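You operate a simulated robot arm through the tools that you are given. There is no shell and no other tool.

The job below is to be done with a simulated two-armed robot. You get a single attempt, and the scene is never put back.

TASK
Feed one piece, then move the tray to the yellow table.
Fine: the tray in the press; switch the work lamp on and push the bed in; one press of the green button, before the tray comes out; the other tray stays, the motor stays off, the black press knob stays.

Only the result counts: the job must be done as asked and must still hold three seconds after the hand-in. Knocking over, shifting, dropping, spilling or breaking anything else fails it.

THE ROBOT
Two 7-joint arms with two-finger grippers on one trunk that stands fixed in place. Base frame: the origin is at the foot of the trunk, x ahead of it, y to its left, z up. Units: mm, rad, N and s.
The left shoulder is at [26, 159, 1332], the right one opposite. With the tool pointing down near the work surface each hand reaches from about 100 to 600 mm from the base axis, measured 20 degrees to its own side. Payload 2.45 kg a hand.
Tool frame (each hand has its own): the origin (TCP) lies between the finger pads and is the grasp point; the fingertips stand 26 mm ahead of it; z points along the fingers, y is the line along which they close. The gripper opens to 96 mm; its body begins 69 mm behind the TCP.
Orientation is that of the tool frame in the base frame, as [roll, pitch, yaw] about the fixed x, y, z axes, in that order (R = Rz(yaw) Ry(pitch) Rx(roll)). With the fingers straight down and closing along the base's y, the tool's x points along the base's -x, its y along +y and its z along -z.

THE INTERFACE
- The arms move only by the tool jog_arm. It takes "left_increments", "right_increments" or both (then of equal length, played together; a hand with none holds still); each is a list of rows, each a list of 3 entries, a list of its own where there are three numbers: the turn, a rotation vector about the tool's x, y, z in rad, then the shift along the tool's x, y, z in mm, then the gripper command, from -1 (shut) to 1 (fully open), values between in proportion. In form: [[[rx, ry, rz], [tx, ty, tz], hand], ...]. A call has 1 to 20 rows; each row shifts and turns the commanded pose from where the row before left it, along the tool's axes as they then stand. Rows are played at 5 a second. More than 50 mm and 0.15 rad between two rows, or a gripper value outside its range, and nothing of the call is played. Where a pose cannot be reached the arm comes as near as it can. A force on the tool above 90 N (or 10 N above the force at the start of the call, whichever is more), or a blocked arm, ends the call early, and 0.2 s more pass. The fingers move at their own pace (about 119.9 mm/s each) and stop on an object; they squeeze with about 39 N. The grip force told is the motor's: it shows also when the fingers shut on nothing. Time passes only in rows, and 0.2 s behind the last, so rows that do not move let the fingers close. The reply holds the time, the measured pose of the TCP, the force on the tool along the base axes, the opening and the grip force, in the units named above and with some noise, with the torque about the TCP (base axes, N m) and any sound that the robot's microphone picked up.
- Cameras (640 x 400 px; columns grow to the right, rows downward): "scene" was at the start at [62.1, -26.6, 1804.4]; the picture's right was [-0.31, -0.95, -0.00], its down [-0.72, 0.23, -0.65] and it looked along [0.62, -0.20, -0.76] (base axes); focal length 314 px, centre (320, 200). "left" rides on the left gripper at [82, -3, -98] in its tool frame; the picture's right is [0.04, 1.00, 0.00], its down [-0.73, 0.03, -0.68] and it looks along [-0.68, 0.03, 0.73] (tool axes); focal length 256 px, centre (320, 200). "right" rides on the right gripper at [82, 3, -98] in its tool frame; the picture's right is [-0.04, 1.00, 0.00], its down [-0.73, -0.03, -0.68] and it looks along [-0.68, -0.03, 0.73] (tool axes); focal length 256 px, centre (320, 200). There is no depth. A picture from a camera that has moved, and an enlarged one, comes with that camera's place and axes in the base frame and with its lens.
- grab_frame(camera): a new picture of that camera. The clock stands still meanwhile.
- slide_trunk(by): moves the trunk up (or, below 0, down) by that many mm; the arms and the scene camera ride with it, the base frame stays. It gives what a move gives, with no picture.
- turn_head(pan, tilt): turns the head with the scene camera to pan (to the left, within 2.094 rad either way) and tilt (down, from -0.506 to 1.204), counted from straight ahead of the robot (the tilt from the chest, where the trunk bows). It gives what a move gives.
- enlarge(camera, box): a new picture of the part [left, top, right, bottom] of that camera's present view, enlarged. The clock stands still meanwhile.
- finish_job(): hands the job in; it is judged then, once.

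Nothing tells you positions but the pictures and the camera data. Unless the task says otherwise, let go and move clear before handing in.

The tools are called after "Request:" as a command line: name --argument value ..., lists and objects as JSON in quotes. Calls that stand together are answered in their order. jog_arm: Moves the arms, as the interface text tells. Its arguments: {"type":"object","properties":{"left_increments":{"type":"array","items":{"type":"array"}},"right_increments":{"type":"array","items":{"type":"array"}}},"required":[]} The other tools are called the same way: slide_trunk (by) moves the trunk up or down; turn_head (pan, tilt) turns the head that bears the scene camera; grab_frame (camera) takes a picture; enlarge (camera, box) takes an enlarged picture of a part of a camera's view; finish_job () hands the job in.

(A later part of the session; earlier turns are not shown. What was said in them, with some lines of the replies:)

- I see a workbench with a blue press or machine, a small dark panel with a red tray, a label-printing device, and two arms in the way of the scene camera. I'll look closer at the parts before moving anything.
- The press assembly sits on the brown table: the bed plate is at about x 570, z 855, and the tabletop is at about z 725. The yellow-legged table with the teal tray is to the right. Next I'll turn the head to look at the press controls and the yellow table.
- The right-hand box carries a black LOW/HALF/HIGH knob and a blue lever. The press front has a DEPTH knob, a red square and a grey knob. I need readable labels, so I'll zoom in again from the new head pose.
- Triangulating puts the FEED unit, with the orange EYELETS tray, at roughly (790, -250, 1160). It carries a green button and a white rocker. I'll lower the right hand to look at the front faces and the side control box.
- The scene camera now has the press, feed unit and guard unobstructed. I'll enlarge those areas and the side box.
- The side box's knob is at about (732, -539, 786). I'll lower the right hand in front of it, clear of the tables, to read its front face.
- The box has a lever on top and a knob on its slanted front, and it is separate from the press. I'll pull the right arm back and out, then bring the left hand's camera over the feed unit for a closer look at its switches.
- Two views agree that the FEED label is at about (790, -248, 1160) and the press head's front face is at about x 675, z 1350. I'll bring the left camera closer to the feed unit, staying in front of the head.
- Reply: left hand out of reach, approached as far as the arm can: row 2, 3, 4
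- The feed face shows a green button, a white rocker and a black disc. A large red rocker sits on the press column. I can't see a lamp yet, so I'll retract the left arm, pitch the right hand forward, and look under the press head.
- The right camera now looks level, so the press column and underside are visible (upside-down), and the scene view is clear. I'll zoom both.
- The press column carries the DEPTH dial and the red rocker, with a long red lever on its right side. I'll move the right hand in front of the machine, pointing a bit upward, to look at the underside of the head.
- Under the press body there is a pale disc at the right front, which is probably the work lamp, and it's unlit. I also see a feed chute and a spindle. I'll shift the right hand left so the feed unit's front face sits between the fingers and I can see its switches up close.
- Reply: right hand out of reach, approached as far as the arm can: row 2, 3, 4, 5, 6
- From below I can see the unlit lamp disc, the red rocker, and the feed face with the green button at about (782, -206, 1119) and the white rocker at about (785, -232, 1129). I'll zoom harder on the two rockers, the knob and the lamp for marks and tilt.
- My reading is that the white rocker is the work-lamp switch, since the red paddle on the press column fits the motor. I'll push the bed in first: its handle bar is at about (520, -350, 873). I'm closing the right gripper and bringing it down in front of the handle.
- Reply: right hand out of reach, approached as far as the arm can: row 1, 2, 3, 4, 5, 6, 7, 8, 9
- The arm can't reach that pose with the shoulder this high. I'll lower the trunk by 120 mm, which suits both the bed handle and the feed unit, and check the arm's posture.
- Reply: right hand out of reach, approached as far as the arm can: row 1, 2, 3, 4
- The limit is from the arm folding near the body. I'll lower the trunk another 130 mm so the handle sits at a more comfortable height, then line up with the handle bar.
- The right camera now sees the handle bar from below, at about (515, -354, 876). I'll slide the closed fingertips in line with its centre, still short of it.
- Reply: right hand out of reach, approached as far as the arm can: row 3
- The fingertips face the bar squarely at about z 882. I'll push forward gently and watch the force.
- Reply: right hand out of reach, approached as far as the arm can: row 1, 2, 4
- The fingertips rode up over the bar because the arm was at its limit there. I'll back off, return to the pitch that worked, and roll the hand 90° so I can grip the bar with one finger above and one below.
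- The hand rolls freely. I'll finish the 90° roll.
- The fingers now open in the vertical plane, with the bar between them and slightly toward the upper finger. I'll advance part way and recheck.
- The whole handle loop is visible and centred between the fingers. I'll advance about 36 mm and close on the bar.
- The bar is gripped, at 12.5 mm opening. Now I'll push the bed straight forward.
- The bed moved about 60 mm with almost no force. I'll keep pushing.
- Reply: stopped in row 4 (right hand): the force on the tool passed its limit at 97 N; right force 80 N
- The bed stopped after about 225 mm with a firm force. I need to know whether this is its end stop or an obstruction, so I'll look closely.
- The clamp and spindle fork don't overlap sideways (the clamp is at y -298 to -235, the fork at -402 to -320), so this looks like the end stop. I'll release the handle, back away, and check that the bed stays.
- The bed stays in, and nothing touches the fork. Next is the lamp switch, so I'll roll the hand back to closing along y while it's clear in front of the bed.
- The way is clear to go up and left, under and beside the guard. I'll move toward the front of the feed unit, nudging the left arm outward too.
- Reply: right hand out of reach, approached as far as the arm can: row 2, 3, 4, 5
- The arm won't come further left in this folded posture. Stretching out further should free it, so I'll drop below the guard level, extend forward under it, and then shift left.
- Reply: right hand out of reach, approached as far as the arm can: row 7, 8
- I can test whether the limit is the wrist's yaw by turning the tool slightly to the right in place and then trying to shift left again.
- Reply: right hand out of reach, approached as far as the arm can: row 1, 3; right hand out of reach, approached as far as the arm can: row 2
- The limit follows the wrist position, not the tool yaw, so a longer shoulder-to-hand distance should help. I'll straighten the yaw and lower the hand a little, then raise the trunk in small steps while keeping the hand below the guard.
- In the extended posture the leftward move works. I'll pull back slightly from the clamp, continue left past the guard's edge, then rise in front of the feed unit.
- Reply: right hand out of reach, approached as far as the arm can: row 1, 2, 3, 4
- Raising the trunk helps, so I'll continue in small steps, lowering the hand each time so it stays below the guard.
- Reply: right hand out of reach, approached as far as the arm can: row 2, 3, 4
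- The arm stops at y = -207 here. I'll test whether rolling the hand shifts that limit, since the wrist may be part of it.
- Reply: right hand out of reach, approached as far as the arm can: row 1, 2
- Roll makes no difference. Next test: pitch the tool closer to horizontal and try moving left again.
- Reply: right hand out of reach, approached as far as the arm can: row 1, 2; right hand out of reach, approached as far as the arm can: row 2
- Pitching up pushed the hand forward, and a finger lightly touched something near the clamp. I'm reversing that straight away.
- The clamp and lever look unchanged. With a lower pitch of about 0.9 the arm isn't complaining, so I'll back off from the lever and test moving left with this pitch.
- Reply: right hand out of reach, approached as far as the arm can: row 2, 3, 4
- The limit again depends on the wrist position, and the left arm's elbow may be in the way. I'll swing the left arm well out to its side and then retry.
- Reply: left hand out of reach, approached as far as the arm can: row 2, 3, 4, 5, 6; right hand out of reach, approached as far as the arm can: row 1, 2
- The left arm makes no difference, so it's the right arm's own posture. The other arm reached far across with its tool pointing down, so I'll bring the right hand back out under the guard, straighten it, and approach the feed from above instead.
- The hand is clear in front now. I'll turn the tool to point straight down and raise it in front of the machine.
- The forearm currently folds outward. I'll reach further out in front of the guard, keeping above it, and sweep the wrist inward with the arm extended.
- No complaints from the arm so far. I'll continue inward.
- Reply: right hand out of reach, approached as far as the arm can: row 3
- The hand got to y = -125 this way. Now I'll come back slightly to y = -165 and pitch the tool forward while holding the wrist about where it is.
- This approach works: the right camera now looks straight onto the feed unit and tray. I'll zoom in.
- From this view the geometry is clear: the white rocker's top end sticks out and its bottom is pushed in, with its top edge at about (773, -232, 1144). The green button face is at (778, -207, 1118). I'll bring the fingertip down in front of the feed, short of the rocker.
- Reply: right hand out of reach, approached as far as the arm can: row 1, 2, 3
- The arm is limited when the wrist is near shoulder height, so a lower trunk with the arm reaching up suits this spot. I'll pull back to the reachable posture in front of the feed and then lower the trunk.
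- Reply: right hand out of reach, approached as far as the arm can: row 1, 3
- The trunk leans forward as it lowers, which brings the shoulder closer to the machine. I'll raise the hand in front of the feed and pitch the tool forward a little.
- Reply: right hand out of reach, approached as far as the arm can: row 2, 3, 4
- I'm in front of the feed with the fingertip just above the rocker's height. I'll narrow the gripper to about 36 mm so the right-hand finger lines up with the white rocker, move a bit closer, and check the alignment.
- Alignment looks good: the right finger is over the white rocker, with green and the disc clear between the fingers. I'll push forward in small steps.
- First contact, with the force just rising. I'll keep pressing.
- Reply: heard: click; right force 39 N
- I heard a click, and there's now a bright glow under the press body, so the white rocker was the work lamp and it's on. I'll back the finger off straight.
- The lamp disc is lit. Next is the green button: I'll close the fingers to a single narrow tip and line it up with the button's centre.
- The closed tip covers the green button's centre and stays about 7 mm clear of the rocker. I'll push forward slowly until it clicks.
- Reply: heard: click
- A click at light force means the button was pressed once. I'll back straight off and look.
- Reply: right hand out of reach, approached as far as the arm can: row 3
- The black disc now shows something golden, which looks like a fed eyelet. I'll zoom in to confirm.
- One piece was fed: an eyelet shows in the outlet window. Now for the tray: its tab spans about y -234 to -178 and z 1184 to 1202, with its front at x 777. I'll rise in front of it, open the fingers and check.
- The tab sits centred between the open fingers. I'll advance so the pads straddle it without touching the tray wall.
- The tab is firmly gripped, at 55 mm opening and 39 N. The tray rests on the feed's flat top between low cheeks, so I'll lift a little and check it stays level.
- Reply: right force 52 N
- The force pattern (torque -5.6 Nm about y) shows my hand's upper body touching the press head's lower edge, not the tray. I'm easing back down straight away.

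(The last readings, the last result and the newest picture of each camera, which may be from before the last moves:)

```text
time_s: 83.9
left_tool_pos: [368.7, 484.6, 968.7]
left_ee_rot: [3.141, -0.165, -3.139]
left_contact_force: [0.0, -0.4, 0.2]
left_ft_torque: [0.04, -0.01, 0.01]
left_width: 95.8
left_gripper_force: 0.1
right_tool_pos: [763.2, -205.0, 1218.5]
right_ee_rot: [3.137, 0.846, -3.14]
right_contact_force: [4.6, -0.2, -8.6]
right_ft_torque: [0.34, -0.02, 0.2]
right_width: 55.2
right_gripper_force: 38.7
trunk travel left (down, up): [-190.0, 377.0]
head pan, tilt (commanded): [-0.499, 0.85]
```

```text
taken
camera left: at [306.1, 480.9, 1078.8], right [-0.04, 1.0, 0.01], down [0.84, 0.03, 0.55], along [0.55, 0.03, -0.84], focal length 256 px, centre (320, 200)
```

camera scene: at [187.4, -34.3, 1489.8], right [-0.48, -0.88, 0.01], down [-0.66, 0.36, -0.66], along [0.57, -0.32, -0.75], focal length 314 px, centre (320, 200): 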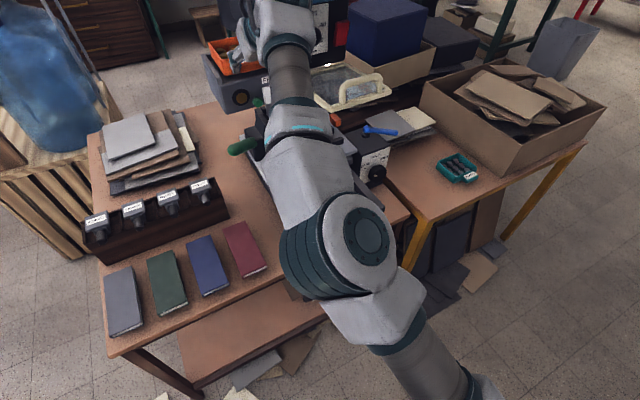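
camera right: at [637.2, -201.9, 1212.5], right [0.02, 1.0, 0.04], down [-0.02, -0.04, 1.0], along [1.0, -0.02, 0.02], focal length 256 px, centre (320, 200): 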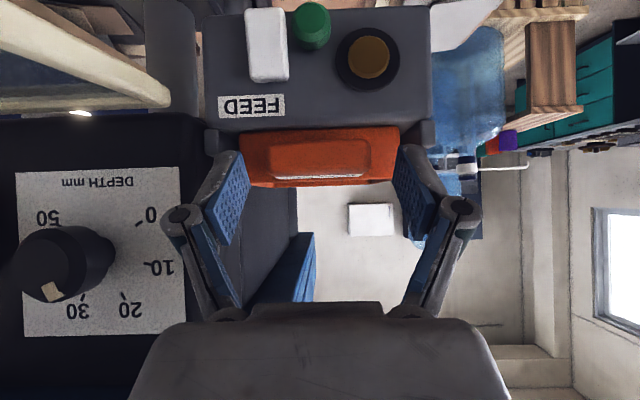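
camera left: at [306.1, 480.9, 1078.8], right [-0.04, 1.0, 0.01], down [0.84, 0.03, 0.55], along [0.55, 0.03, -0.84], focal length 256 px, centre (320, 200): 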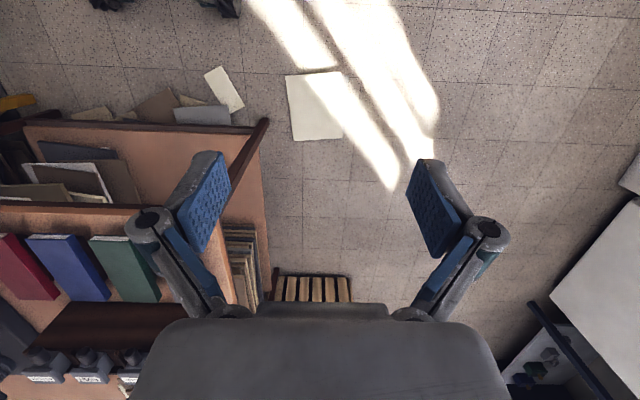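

The contact is gone and the tray remains lifted about 9 mm. I'll pull it straight back toward me, out from beside the head.

Request:
jog_arm --right_increments '[[[0, 0, 0], [6.9, 0, -7.2], -1], [[0, 0, 0], [6.9, 0, -7.2], -1], [[0, 0, 0], [6.6, 0, -7.5], -1]]'

Request:
grab_frame --camera "right"

Request:
enlarge --camera "scene" --box '[190, 0, 350, 130]'

```text
time_s: 84.7
left_tool_pos: [369.5, 484.2, 968.1]
left_ee_rot: [-3.141, -0.166, -3.139]
left_contact_force: [0.5, 0.6, 0.6]
left_ft_torque: [-0.02, 0.01, -0.03]
left_width: 96.1
left_gripper_force: 0.1
right_tool_pos: [731.8, -206.4, 1216.5]
right_ee_rot: [3.134, 0.844, -3.141]
right_contact_force: [0.2, -0.1, -1.4]
right_ft_torque: [0.03, 0.1, -0.02]
right_width: 55.4
right_gripper_force: 39.2
trunk travel left (down, up): [-190.0, 377.0]
head pan, tilt (commanded): [-0.499, 0.85]
```

```text
taken
camera right: at [605.3, -202.4, 1220.3], right [0.02, 1.0, 0.04], down [-0.02, -0.03, 1.0], along [1.0, -0.02, 0.02], focal length 256 px, centre (320, 200)
```

right: 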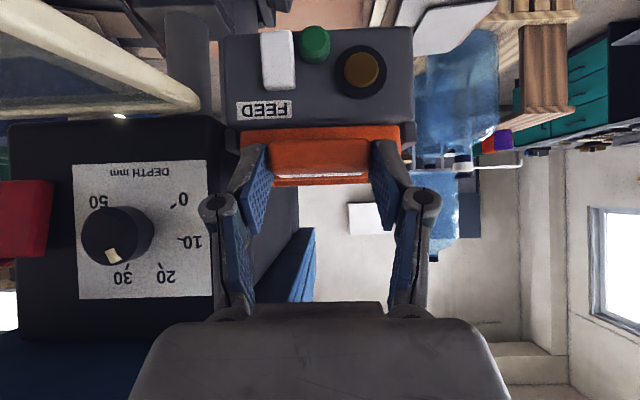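

```text
3.08 times, centred on (270, 65) of scene
camera zoom: at [184.1, -33.4, 1489.9], right [-0.48, -0.88, 0.0], down [-0.66, 0.36, -0.66], along [0.58, -0.32, -0.75], focal length 965 px, centre (474, 615)
```

zoom: 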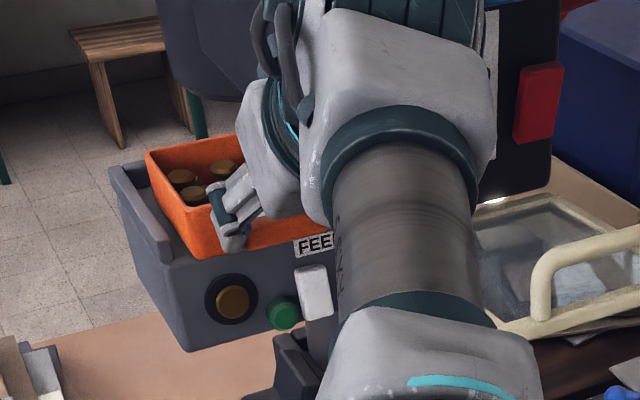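

The tray is sliding out level. I'll continue back, rising slightly.

Request:
jog_arm --right_increments '[[[0, 0, 0], [6.5, 0, -10.3], -1], [[0, 0, 0], [6.5, 0, -10.3], -1], [[0, 0, 0], [6.5, 0, -10.3], -1], [[0, 0, 0], [6.5, 0, -10.3], -1]]'

Request:
grab_frame --camera "right"

Request:
grab_frame --camera "scene"

```text
time_s: 85.7
left_tool_pos: [367.4, 484.2, 967.1]
left_ee_rot: [-3.141, -0.166, -3.139]
left_contact_force: [0.0, 0.0, 0.2]
left_ft_torque: [-0.01, 0.0, -0.01]
left_width: 95.8
left_gripper_force: 0.2
right_tool_pos: [683.1, -204.7, 1223.6]
right_ee_rot: [3.133, 0.843, 3.138]
right_contact_force: [-0.4, 0.3, -0.6]
right_ft_torque: [-0.02, 0.09, 0.03]
right_width: 55.4
right_gripper_force: 39.5
trunk travel left (down, up): [-190.0, 377.0]
head pan, tilt (commanded): [-0.499, 0.85]
```

```text
taken
camera right: at [557.1, -202.3, 1227.6], right [0.02, 1.0, 0.04], down [-0.02, -0.04, 1.0], along [1.0, -0.02, 0.02], focal length 256 px, centre (320, 200)
```

right: 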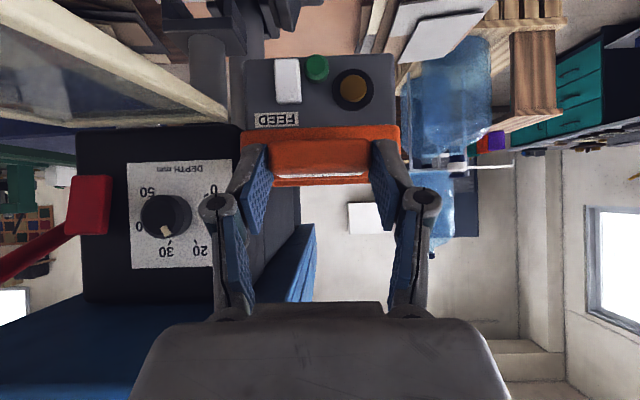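

```text
taken
camera scene: at [183.4, -33.4, 1489.9], right [-0.48, -0.88, 0.0], down [-0.66, 0.36, -0.66], along [0.58, -0.32, -0.75], focal length 314 px, centre (320, 200)
```

scene: 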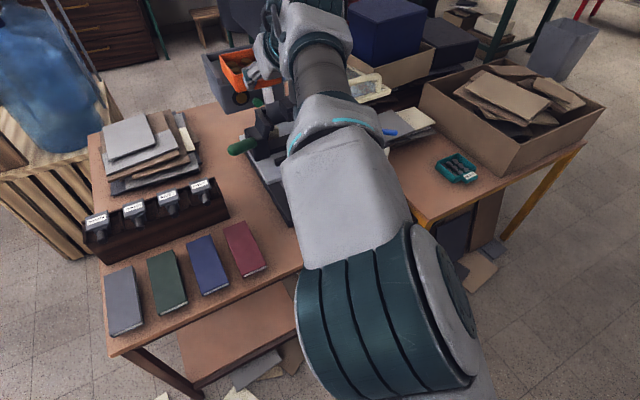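

The tray is clear of the feed. I'll continue back and up to about (560, -205, 1288), high enough to pass over the guard handle.

Request:
jog_arm --right_increments '[[[0, 0, 0], [6.2, 0, -26.6], -1], [[0, 0, 0], [6.2, 0, -26.6], -1], [[0, 0, 0], [6.2, 0, -26.6], -1], [[0, 0, 0], [6.2, 0, -26.6], -1], [[0, 0, 0], [6.2, 0, -26.6], -1]]'

Request:
grab_frame --camera "right"

Request:
grab_frame --camera "scene"

```text
time_s: 86.9
left_tool_pos: [368.2, 483.7, 966.9]
left_ee_rot: [3.141, -0.169, -3.139]
left_contact_force: [-0.1, -0.4, -0.1]
left_ft_torque: [0.0, 0.01, 0.0]
left_width: 95.9
left_gripper_force: 0.0
right_tool_pos: [638.4, -208.3, 1293.2]
right_ee_rot: [3.13, 0.838, 3.139]
right_contact_force: [0.7, -0.1, -1.7]
right_ft_torque: [0.03, 0.09, 0.02]
right_width: 55.5
right_gripper_force: 40.0
right hand out of reach, approached as far as the arm can: row 2, 3, 4, 5
trunk travel left (down, up): [-190.0, 377.0]
head pan, tilt (commanded): [-0.499, 0.85]
```

```text
taken
camera right: at [511.6, -206.3, 1296.8], right [0.02, 1.0, 0.04], down [-0.02, -0.04, 1.0], along [1.0, -0.02, 0.01], focal length 256 px, centre (320, 200)
```

right: 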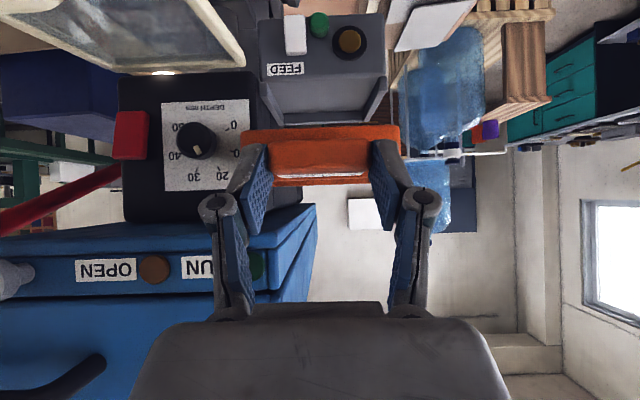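

```text
taken
camera scene: at [184.3, -33.8, 1489.8], right [-0.48, -0.88, 0.0], down [-0.66, 0.36, -0.66], along [0.58, -0.32, -0.75], focal length 314 px, centre (320, 200)
```

scene: 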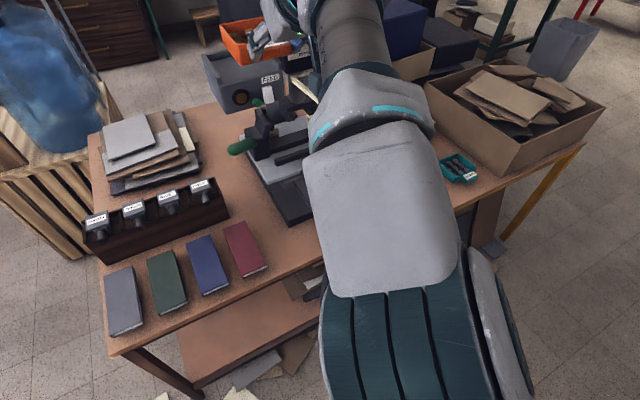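

The arm folds to its limit going straight back here, so I'll move diagonally back and to the right, over the guard handle and in front of the head.

Request:
jog_arm --right_increments '[[[0, 0, 0], [10, -24, -11.2], -1], [[0, 0, 0], [10, -24, -11.2], -1], [[0, 0, 0], [10, -24, -11.2], -1], [[0, 0, 0], [10, -24, -11.2], -1]]'

Request:
grab_frame --camera "right"

Request:
grab_frame --camera "scene"

```text
time_s: 87.9
left_tool_pos: [368.1, 485.1, 968.0]
left_ee_rot: [-3.141, -0.167, -3.14]
left_contact_force: [-0.6, 0.3, -0.5]
left_ft_torque: [0.0, 0.01, 0.03]
left_width: 96.1
left_gripper_force: 0.1
right_tool_pos: [580.4, -308.6, 1294.7]
right_ee_rot: [3.133, 0.844, 3.139]
right_contact_force: [-0.1, 0.6, -1.3]
right_ft_torque: [0.04, 0.09, 0.01]
right_width: 55.6
right_gripper_force: 39.5
right hand out of reach, approached as far as the arm can: row 1
trunk travel left (down, up): [-190.0, 377.0]
head pan, tilt (commanded): [-0.499, 0.85]
```

```text
taken
camera right: at [453.8, -305.6, 1298.8], right [0.02, 1.0, 0.04], down [-0.02, -0.04, 1.0], along [1.0, -0.02, 0.02], focal length 256 px, centre (320, 200)
```

right: 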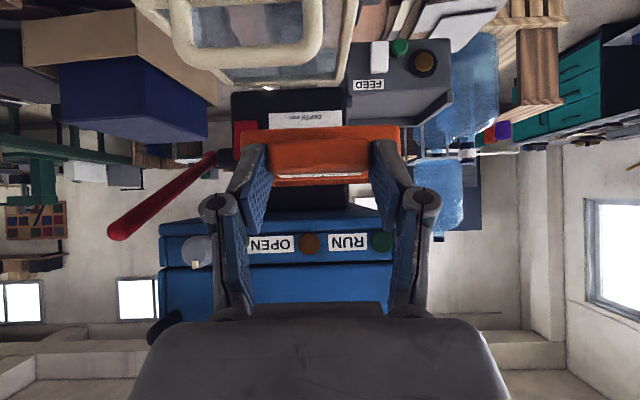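

```text
taken
camera scene: at [183.4, -35.1, 1489.9], right [-0.48, -0.88, 0.0], down [-0.66, 0.36, -0.66], along [0.58, -0.32, -0.75], focal length 314 px, centre (320, 200)
```

scene: 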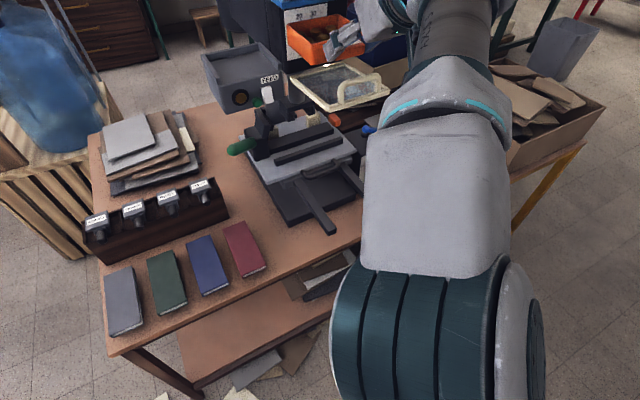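

The tray is passing in front of the press and above the guard. I'll continue right and slightly back.

Request:
jog_arm --right_increments '[[[0, 0, 0], [10, -30, -11], -1], [[0, 0, 0], [10, -30, -11], -1], [[0, 0, 0], [6.7, -35, -7.4], -1], [[0, 0, 0], [6.7, -35, -7.4], -1], [[0, 0, 0], [0, -38, 0], -1]]'

Request:
grab_frame --camera "right"

Request:
grab_frame --camera "scene"

```text
time_s: 89.1
left_tool_pos: [368.8, 482.8, 966.7]
left_ee_rot: [3.14, -0.167, -3.141]
left_contact_force: [-0.4, -0.4, 0.5]
left_ft_torque: [0.02, 0.01, -0.01]
left_width: 95.9
left_gripper_force: 0.0
right_tool_pos: [533.0, -477.7, 1290.6]
right_ee_rot: [3.13, 0.841, 3.137]
right_contact_force: [0.0, -0.7, -1.6]
right_ft_torque: [0.05, 0.13, 0.0]
right_width: 55.5
right_gripper_force: 39.0
trunk travel left (down, up): [-190.0, 377.0]
head pan, tilt (commanded): [-0.499, 0.85]
```

```text
taken
camera right: at [407.0, -475.0, 1296.2], right [0.02, 1.0, 0.04], down [-0.02, -0.04, 1.0], along [1.0, -0.02, 0.02], focal length 256 px, centre (320, 200)
```

right: 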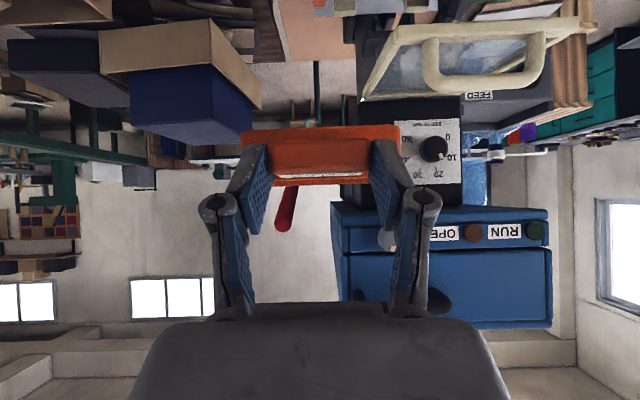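

```text
taken
camera scene: at [185.2, -38.9, 1489.5], right [-0.48, -0.88, 0.0], down [-0.66, 0.36, -0.66], along [0.58, -0.32, -0.75], focal length 314 px, centre (320, 200)
```

scene: 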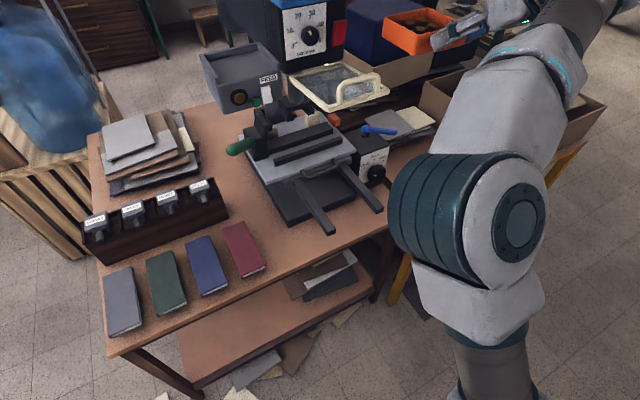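

The tray is past the press on the right, level and secure. I'll go right and down toward the yellow table, keeping the trunk where it is so the tray doesn't tilt.

Request:
jog_arm --right_increments '[[[0, 0, 0], [22.2, -20, 22.7], -1], [[0, 0, 0], [22.2, -20, 22.7], -1], [[0, 0, 0], [22.2, -20, 22.7], -1], [[0, 0, 0], [22.2, -20, 22.7], -1], [[0, 0, 0], [22.2, -20, 22.7], -1], [[0, 0, 0], [22.2, -20, 22.7], -1]]'

Request:
grab_frame --camera "right"

Request:
grab_frame --camera "scene"

```text
time_s: 90.5
left_tool_pos: [369.6, 483.6, 967.5]
left_ee_rot: [3.141, -0.167, -3.14]
left_contact_force: [0.0, -0.3, 0.3]
left_ft_torque: [0.05, 0.02, 0.02]
left_width: 96.1
left_gripper_force: 0.0
right_tool_pos: [545.6, -596.8, 1100.5]
right_ee_rot: [3.132, 0.842, 3.138]
right_contact_force: [-0.2, 0.5, -1.5]
right_ft_torque: [-0.01, 0.11, 0.02]
right_width: 55.4
right_gripper_force: 38.4
trunk travel left (down, up): [-190.0, 377.0]
head pan, tilt (commanded): [-0.499, 0.85]
```

```text
taken
camera right: at [419.1, -593.3, 1104.7], right [0.02, 1.0, 0.04], down [-0.02, -0.04, 1.0], along [1.0, -0.02, 0.02], focal length 256 px, centre (320, 200)
```

right: 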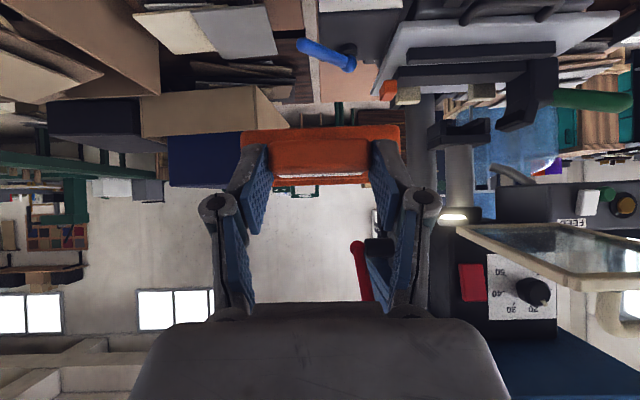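

```text
taken
camera scene: at [185.6, -38.5, 1489.4], right [-0.48, -0.88, 0.0], down [-0.66, 0.36, -0.66], along [0.58, -0.32, -0.75], focal length 314 px, centre (320, 200)
```

scene: 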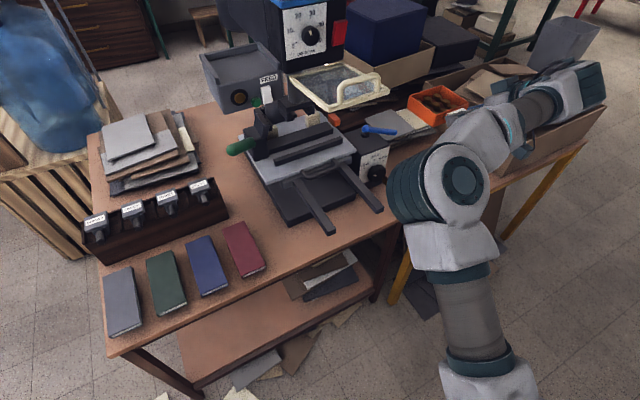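

Request:
jog_arm --right_increments '[[[0, 0, 0], [23.2, -13.8, 24.1], -1], [[0, 0, 0], [23.2, -13.8, 24.1], -1], [[0, 0, 0], [23.2, -13.8, 24.1], -1], [[0, 0, 0], [23.2, -13.8, 24.1], -1], [[0, 0, 0], [23.2, -13.8, 24.1], -1], [[0, 0, 0], [23.2, -13.8, 24.1], -1]]'

Request:
grab_frame --camera "right"

Request:
grab_frame --camera "scene"

```text
time_s: 91.9
left_tool_pos: [368.7, 482.8, 968.2]
left_ee_rot: [3.14, -0.169, -3.14]
left_contact_force: [0.4, 0.0, 0.7]
left_ft_torque: [0.03, 0.01, -0.04]
left_width: 96.1
left_gripper_force: 0.1
right_tool_pos: [562.1, -678.5, 898.8]
right_ee_rot: [3.129, 0.844, 3.139]
right_contact_force: [0.5, 0.2, -1.2]
right_ft_torque: [0.03, 0.09, -0.01]
right_width: 55.2
right_gripper_force: 39.2
trunk travel left (down, up): [-190.0, 377.0]
head pan, tilt (commanded): [-0.499, 0.85]
```

```text
taken
camera right: at [435.5, -675.5, 903.2], right [0.02, 1.0, 0.04], down [-0.02, -0.04, 1.0], along [1.0, -0.02, 0.02], focal length 256 px, centre (320, 200)
```

right: 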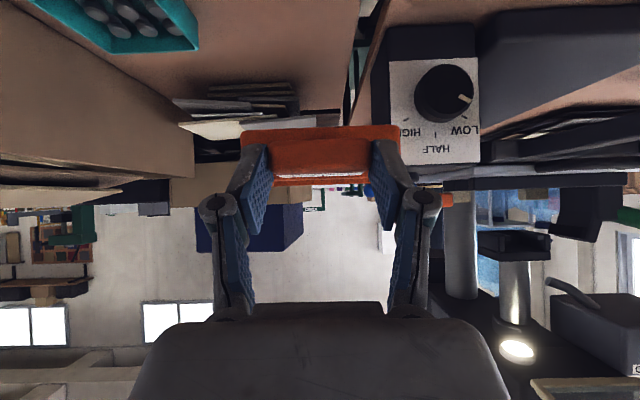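

```text
taken
camera scene: at [185.7, -39.8, 1489.4], right [-0.48, -0.88, 0.0], down [-0.66, 0.36, -0.66], along [0.58, -0.31, -0.75], focal length 314 px, centre (320, 200)
```

scene: 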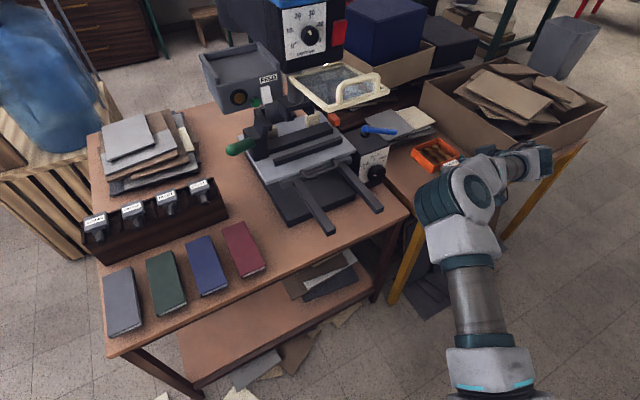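

The tray hovers over the yellow table. Its left edge would be too close to the table's left edge, which is near y -632, and the teal tray's edge is near y -788. I'll shift 30 mm to the right to centre it in the free strip and descend more.

Request:
jog_arm --right_increments '[[[0, 0, 0], [18.4, -7.5, 16.6], -1], [[0, 0, 0], [18.4, -7.5, 16.6], -1], [[0, 0, 0], [18.4, -7.5, 16.6], -1], [[0, 0, 0], [15, -7.5, 13.5], -1]]'

Request:
grab_frame --camera "right"

Request:
enlarge --camera "scene" --box '[370, 100, 570, 240]'

```text
time_s: 92.9
left_tool_pos: [369.9, 483.0, 968.4]
left_ee_rot: [3.139, -0.169, -3.14]
left_contact_force: [0.7, 0.0, 0.6]
left_ft_torque: [0.03, -0.01, 0.03]
left_width: 96.3
left_gripper_force: 0.1
right_tool_pos: [563.9, -706.7, 806.1]
right_ee_rot: [3.129, 0.843, 3.138]
right_contact_force: [-0.4, 0.9, -1.4]
right_ft_torque: [-0.01, 0.12, 0.0]
right_width: 55.4
right_gripper_force: 38.9
trunk travel left (down, up): [-190.0, 377.0]
head pan, tilt (commanded): [-0.499, 0.85]
```

```text
taken
camera right: at [437.1, -704.1, 809.3], right [0.02, 1.0, 0.04], down [-0.02, -0.04, 1.0], along [1.0, -0.02, 0.02], focal length 256 px, centre (320, 200)
```

right: 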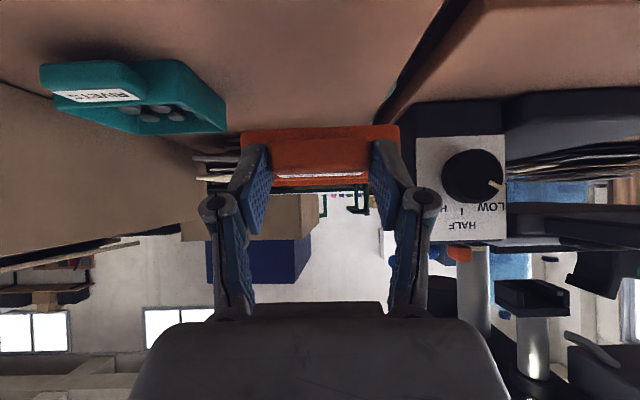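

```text
2.86 times, centred on (470, 170) of scene
camera zoom: at [185.3, -39.5, 1489.5], right [-0.48, -0.88, 0.0], down [-0.66, 0.36, -0.66], along [0.58, -0.32, -0.75], focal length 896 px, centre (-109, 286)
```

zoom: 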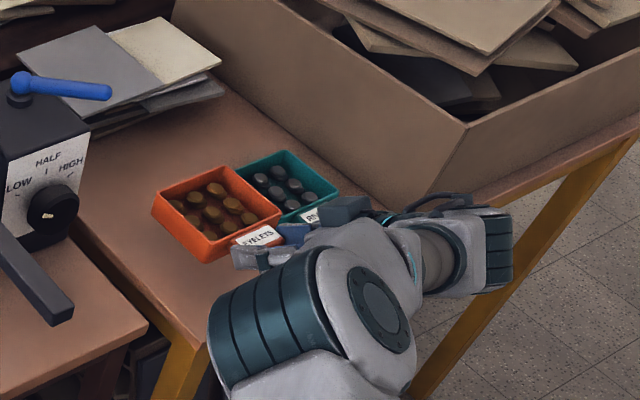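

Both trays are visible. The table top works out to about z 699 and the teal tray's near edge is at about y -812, so there's a comfortable gap. I'll lower further.

Request:
jog_arm --right_increments '[[[0, 0, 0], [11.2, -3, 10], -1], [[0, 0, 0], [11.2, -3, 10], -1], [[0, 0, 0], [11.2, -3, 10], -1], [[0, 0, 0], [7.5, -3, 6.7], -1]]'

Request:
grab_frame --camera "right"

Request:
enlarge --camera "scene" --box '[370, 100, 570, 240]'

```text
time_s: 93.9
left_tool_pos: [368.0, 483.5, 967.7]
left_ee_rot: [3.141, -0.168, -3.139]
left_contact_force: [0.0, 0.1, 0.2]
left_ft_torque: [-0.04, -0.02, -0.04]
left_width: 96.1
left_gripper_force: 0.1
right_tool_pos: [563.3, -719.1, 751.5]
right_ee_rot: [3.129, 0.843, 3.137]
right_contact_force: [0.8, -0.2, -1.6]
right_ft_torque: [-0.02, 0.11, 0.03]
right_width: 55.3
right_gripper_force: 39.7
trunk travel left (down, up): [-190.0, 377.0]
head pan, tilt (commanded): [-0.499, 0.85]
```

```text
taken
camera right: at [436.9, -715.4, 754.1], right [0.02, 1.0, 0.04], down [-0.02, -0.04, 1.0], along [1.0, -0.02, 0.02], focal length 256 px, centre (320, 200)
```

right: 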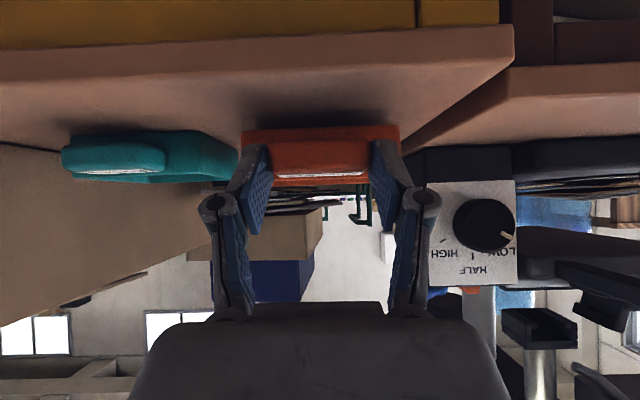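

```text
2.86 times, centred on (470, 170) of scene
camera zoom: at [184.9, -38.9, 1489.6], right [-0.48, -0.88, 0.0], down [-0.66, 0.36, -0.66], along [0.58, -0.32, -0.75], focal length 896 px, centre (-109, 286)
```

zoom: 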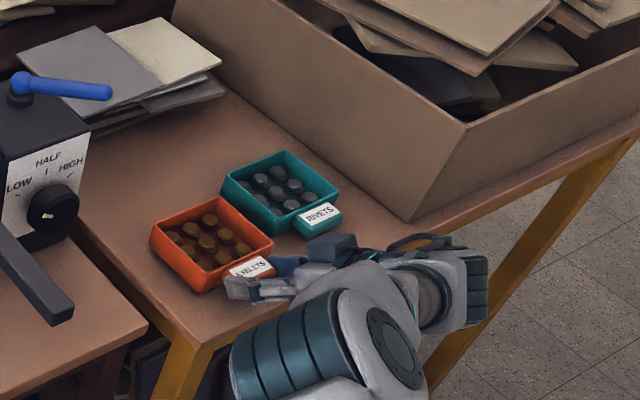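

The tray is just above the table, with clear margins on both sides. I'll lower it in small steps until I feel contact.

Request:
jog_arm --right_increments '[[[0, 0, 0], [2.24, 0, 2.0], -1], [[0, 0, 0], [2.24, 0, 2.0], -1], [[0, 0, 0], [2.24, 0, 2.0], -1], [[0, 0, 0], [0, 0, 0], -1]]'

Request:
enlarge --camera "right" --box '[180, 80, 460, 240]'

```text
time_s: 94.9
left_tool_pos: [368.5, 484.0, 967.0]
left_ee_rot: [3.139, -0.166, -3.139]
left_contact_force: [0.0, 0.7, -0.2]
left_ft_torque: [-0.01, 0.01, 0.01]
left_width: 96.1
left_gripper_force: 0.1
right_tool_pos: [563.8, -718.8, 741.0]
right_ee_rot: [3.132, 0.842, 3.138]
right_contact_force: [0.9, 0.5, -1.0]
right_ft_torque: [0.0, 0.11, 0.01]
right_width: 55.5
right_gripper_force: 39.8
trunk travel left (down, up): [-190.0, 377.0]
head pan, tilt (commanded): [-0.499, 0.85]
```

```text
2.29 times, centred on (320, 160) of right
camera zoom: at [436.8, -715.1, 745.1], right [0.02, 1.0, 0.04], down [-0.02, -0.04, 1.0], along [1.0, -0.02, 0.02], focal length 585 px, centre (320, 291)
```

zoom: 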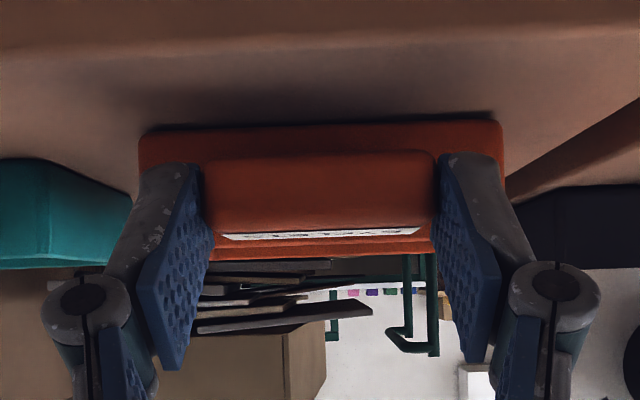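

Request:
jog_arm --right_increments '[[[0, 0, 0], [1.5, 0, 1.33], -1], [[0, 0, 0], [1.5, 0, 1.33], -1], [[0, 0, 0], [0, 0, 0], -1]]'

Request:
enlarge --camera "right" --box '[180, 80, 460, 240]'

```text
time_s: 95.7
left_tool_pos: [368.7, 485.1, 966.3]
left_ee_rot: [3.142, -0.165, -3.14]
left_contact_force: [0.3, 0.2, 0.2]
left_ft_torque: [0.01, 0.02, 0.0]
left_width: 96.0
left_gripper_force: 0.1
right_tool_pos: [562.3, -717.9, 738.0]
right_ee_rot: [3.132, 0.846, 3.139]
right_contact_force: [1.5, -3.0, 7.4]
right_ft_torque: [-0.59, -0.51, -0.07]
right_width: 55.3
right_gripper_force: 38.9
trunk travel left (down, up): [-190.0, 377.0]
head pan, tilt (commanded): [-0.499, 0.85]
```

```text
2.29 times, centred on (320, 160) of right
camera zoom: at [436.5, -714.8, 743.1], right [0.02, 1.0, 0.04], down [-0.02, -0.04, 1.0], along [1.0, -0.02, 0.02], focal length 585 px, centre (320, 291)
```

zoom: 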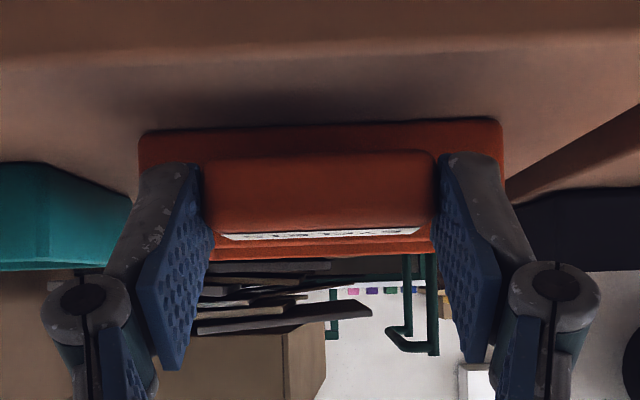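

Contact: 7 N upward, so the tray is on the table. I'll open the fingers and let it settle.

Request:
jog_arm --right_increments '[[[0, 0, 0], [0, 0, 0], 0.3], [[0, 0, 0], [0, 0, 0], 0.6], [[0, 0, 0], [0, 0, 0], 0.6]]'

Request:
enlarge --camera "right" --box '[180, 80, 460, 240]'

```text
time_s: 96.5
left_tool_pos: [368.9, 484.1, 968.1]
left_ee_rot: [3.141, -0.168, -3.139]
left_contact_force: [0.8, 0.5, -0.2]
left_ft_torque: [0.04, -0.01, -0.01]
left_width: 95.9
left_gripper_force: 0.1
right_tool_pos: [563.5, -717.4, 737.1]
right_ee_rot: [3.131, 0.844, 3.138]
right_contact_force: [1.5, -0.9, 0.6]
right_ft_torque: [0.02, 0.02, -0.02]
right_width: 76.7
right_gripper_force: 0.0
trunk travel left (down, up): [-190.0, 377.0]
head pan, tilt (commanded): [-0.499, 0.85]
```

```text
2.29 times, centred on (320, 160) of right
camera zoom: at [436.3, -715.3, 741.3], right [0.02, 1.0, 0.04], down [-0.02, -0.04, 1.0], along [1.0, -0.02, 0.02], focal length 585 px, centre (320, 291)
```

zoom: 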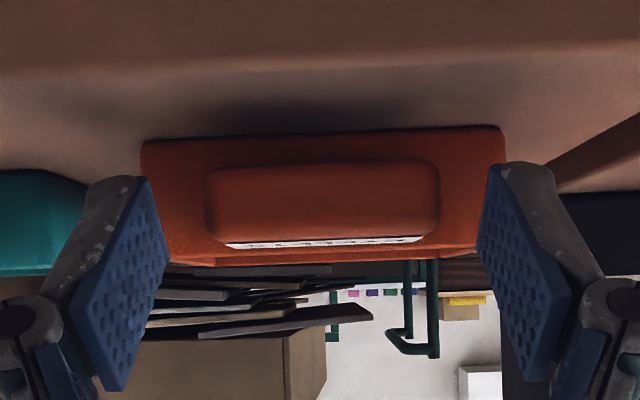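

The tray is free and resting flat. I'll back straight out, then rise.

Request:
jog_arm --right_increments '[[[0, 0, 0], [13.3, 0, -15], 0.6], [[0, 0, 0], [13.3, 0, -15], 0.6], [[0, 0, 0], [13.3, 0, -15], 0.6], [[0, 0, 0], [13.3, 0, -15], 0.6], [[0, 0, 0], [0, 0, -40], 0.6], [[0, 0, 0], [0, 0, -40], 0.6]]'

Request:
grab_frame --camera "scene"

Request:
grab_frame --camera "right"

```text
time_s: 97.9
left_tool_pos: [367.9, 484.3, 968.1]
left_ee_rot: [3.141, -0.165, -3.141]
left_contact_force: [-0.4, 0.6, -1.0]
left_ft_torque: [0.02, -0.03, 0.02]
left_width: 96.2
left_gripper_force: 0.1
right_tool_pos: [422.5, -717.8, 792.3]
right_ee_rot: [3.131, 0.844, 3.14]
right_contact_force: [-0.1, -0.1, 0.5]
right_ft_torque: [-0.02, -0.02, 0.0]
right_width: 77.0
right_gripper_force: 0.1
trunk travel left (down, up): [-190.0, 377.0]
head pan, tilt (commanded): [-0.499, 0.85]
```

```text
taken
camera scene: at [182.5, -37.1, 1490.0], right [-0.48, -0.88, 0.0], down [-0.66, 0.36, -0.66], along [0.58, -0.32, -0.75], focal length 314 px, centre (320, 200)
```

scene: 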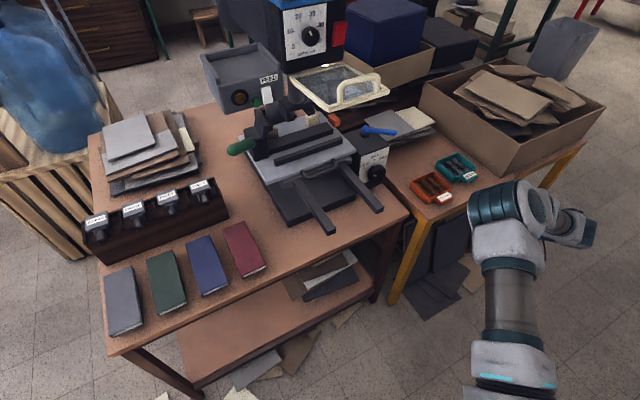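

```text
taken
camera right: at [295.1, -714.7, 795.9], right [0.02, 1.0, 0.04], down [-0.02, -0.04, 1.0], along [1.0, -0.02, 0.02], focal length 256 px, centre (320, 200)
```

right: 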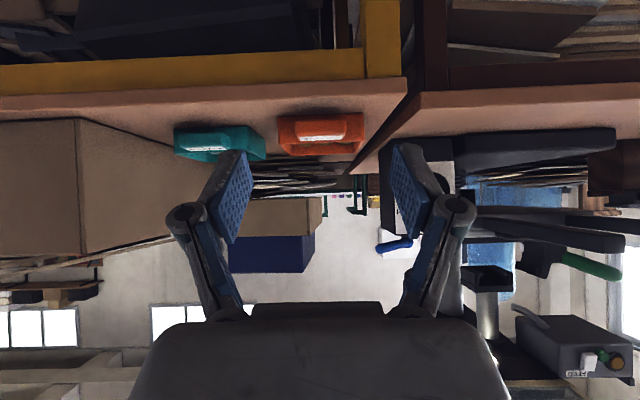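

The orange tray now sits on the yellow table beside the undisturbed teal tray. Before handing in, I'll inspect everything: the tray, lamp, bed, knobs, red rocker, lever and head.

Request:
enlarge --camera "scene" --box '[370, 100, 510, 220]'

Request:
enlarge --camera "scene" --box '[190, 0, 410, 140]'

Request:
enlarge --camera "scene" --box '[220, 90, 400, 240]'

Request:
turn_head --pan -0.45 --tilt 0.35

Request:
grab_frame --camera "scene"

```text
3.33 times, centred on (440, 160) of scene
camera zoom: at [182.5, -37.1, 1490.0], right [-0.48, -0.88, 0.0], down [-0.66, 0.36, -0.66], along [0.58, -0.32, -0.75], focal length 1045 px, centre (-80, 333)
```

zoom: 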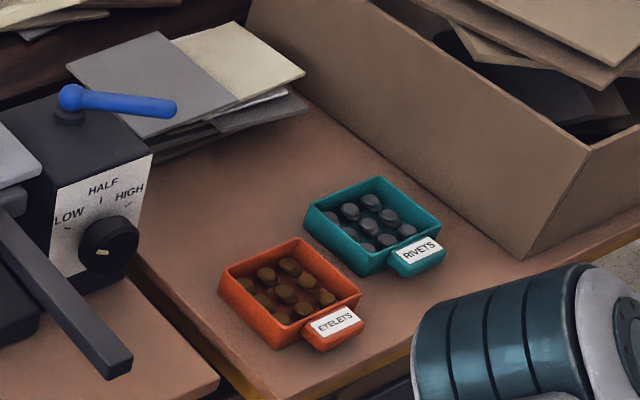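

```text
2.86 times, centred on (300, 70) of scene
camera zoom: at [182.5, -37.1, 1490.0], right [-0.48, -0.88, 0.0], down [-0.66, 0.36, -0.66], along [0.58, -0.32, -0.75], focal length 896 px, centre (377, 571)
```

zoom: 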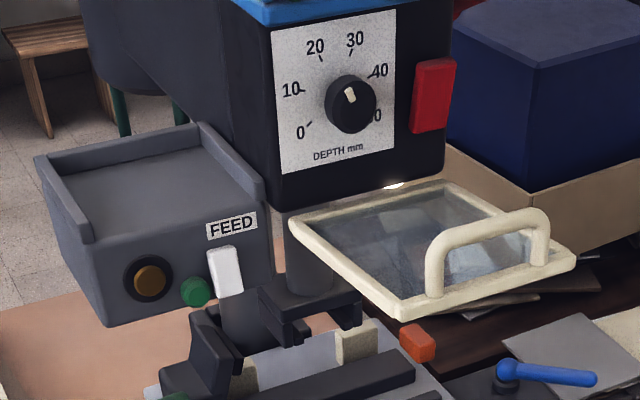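

```text
2.67 times, centred on (310, 165) of scene
camera zoom: at [182.5, -37.1, 1490.0], right [-0.48, -0.88, 0.0], down [-0.66, 0.36, -0.66], along [0.58, -0.32, -0.75], focal length 836 px, centre (347, 293)
```

zoom: 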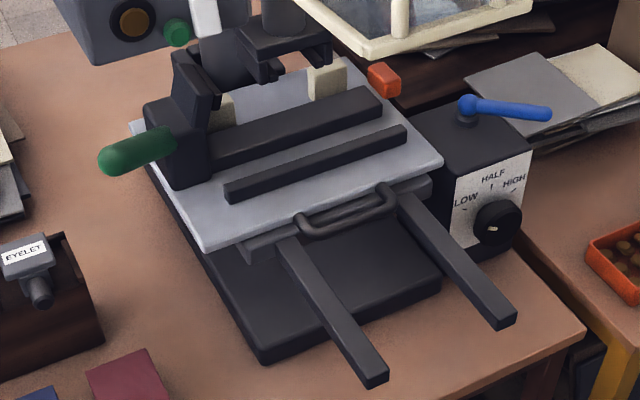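

```text
time_s: 98.8
left_tool_pos: [367.3, 483.9, 967.9]
left_ee_rot: [3.14, -0.166, -3.141]
left_contact_force: [-0.6, -0.9, -0.2]
left_ft_torque: [0.01, -0.01, 0.0]
left_width: 96.1
left_gripper_force: 0.1
right_tool_pos: [421.9, -718.1, 789.7]
right_ee_rot: [3.131, 0.843, 3.138]
right_contact_force: [-0.8, -0.5, -0.1]
right_ft_torque: [-0.01, -0.02, 0.01]
right_width: 77.1
right_gripper_force: 0.0
trunk travel left (down, up): [-190.0, 377.0]
head pan, tilt (commanded): [-0.45, 0.351]
```

```text
taken
camera scene: at [199.1, -41.3, 1533.3], right [-0.44, -0.9, 0.0], down [-0.31, 0.15, -0.94], along [0.84, -0.41, -0.35], focal length 314 px, centre (320, 200)
```

scene: 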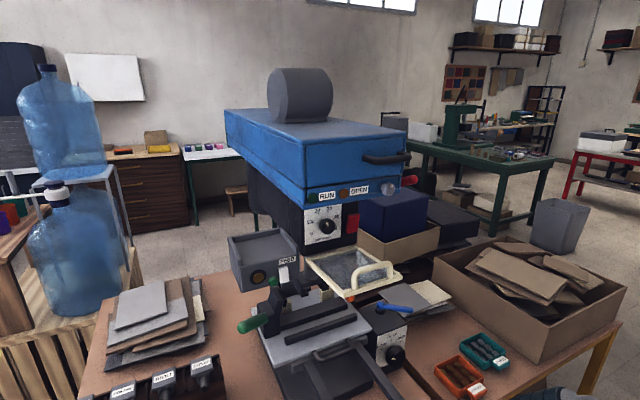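

Request:
enlarge --camera "scene" --box '[420, 320, 520, 400]'

Request:
enlarge --camera "scene" --box '[220, 170, 420, 300]'

Request:
enlarge --camera "right" --box '[160, 80, 420, 200]'

```text
5.00 times, centred on (470, 360) of scene
camera zoom: at [199.1, -41.3, 1533.3], right [-0.44, -0.9, 0.0], down [-0.31, 0.15, -0.94], along [0.84, -0.41, -0.35], focal length 1568 px, centre (-430, -600)
```

zoom: 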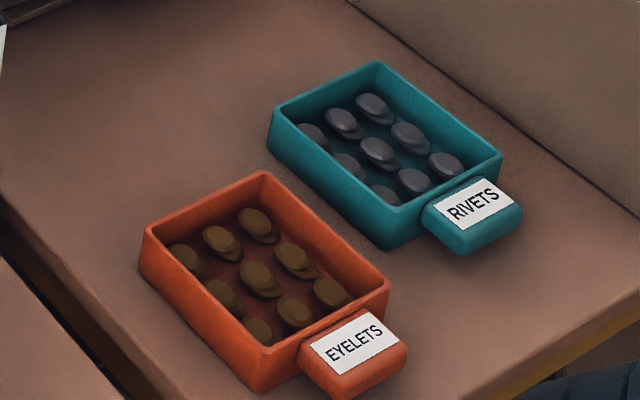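

```text
3.08 times, centred on (320, 235) of scene
camera zoom: at [199.1, -41.3, 1533.3], right [-0.44, -0.9, 0.0], down [-0.31, 0.15, -0.94], along [0.84, -0.41, -0.35], focal length 965 px, centre (320, 92)
```

zoom: 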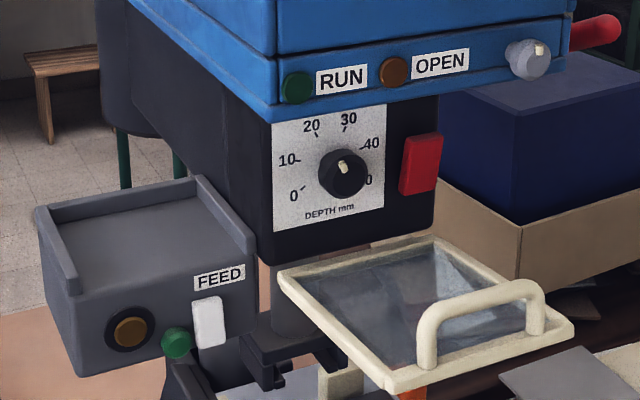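

```text
2.46 times, centred on (290, 140) of right
camera zoom: at [295.9, -715.5, 794.9], right [0.02, 1.0, 0.04], down [-0.02, -0.04, 1.0], along [1.0, -0.02, 0.02], focal length 630 px, centre (394, 348)
```

zoom: 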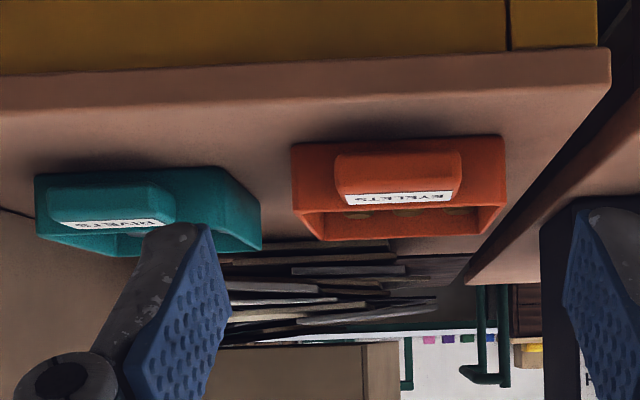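

I checked each part of the job in the last pictures:
- **Tray:** the orange EYELETS tray is upright and fully on the yellow table. The teal tray has not moved.
- **Lamp, bed and feed:** the work lamp is on and the bed is pushed in. One eyelet was fed with a single press of the green button, before the tray came out.
- **Left alone:** the motor is off and the black DEPTH knob is untouched.

Both hands are clear, so I'm handing in.

Request:
finish_job

```text
The job is handed in.
```

The job is handed in: one eyelet was fed and the orange EYELETS tray is now on the yellow table. I haven't been told how it was judged.

- **Bed:** I pushed it in by its handle about 225 mm, until it stopped hard at about 97 N. I took that as its end stop.
- **Work lamp:** nothing labelled the lamp switch, so I judged it to be the white rocker on the feed unit. Pressing it lit the lamp under the press, and the lamp was still on at my last check.
- **Feed:** I pressed the green button once, with the tray still in place, and an eyelet appeared in the outlet window.
- **Tray:** it sits flat beside the teal tray, with its eyelets still in it.
- **Left alone:** I never touched the motor switch or the black knobs. The teal tray had not moved.

There were two unplanned contacts along the way. One finger brushed something near the bed clamp at a few newtons. While I was lifting the tray, the hand also pressed against the lower edge of the press head at about 50 N, and I backed off at once. Neither left any visible change.
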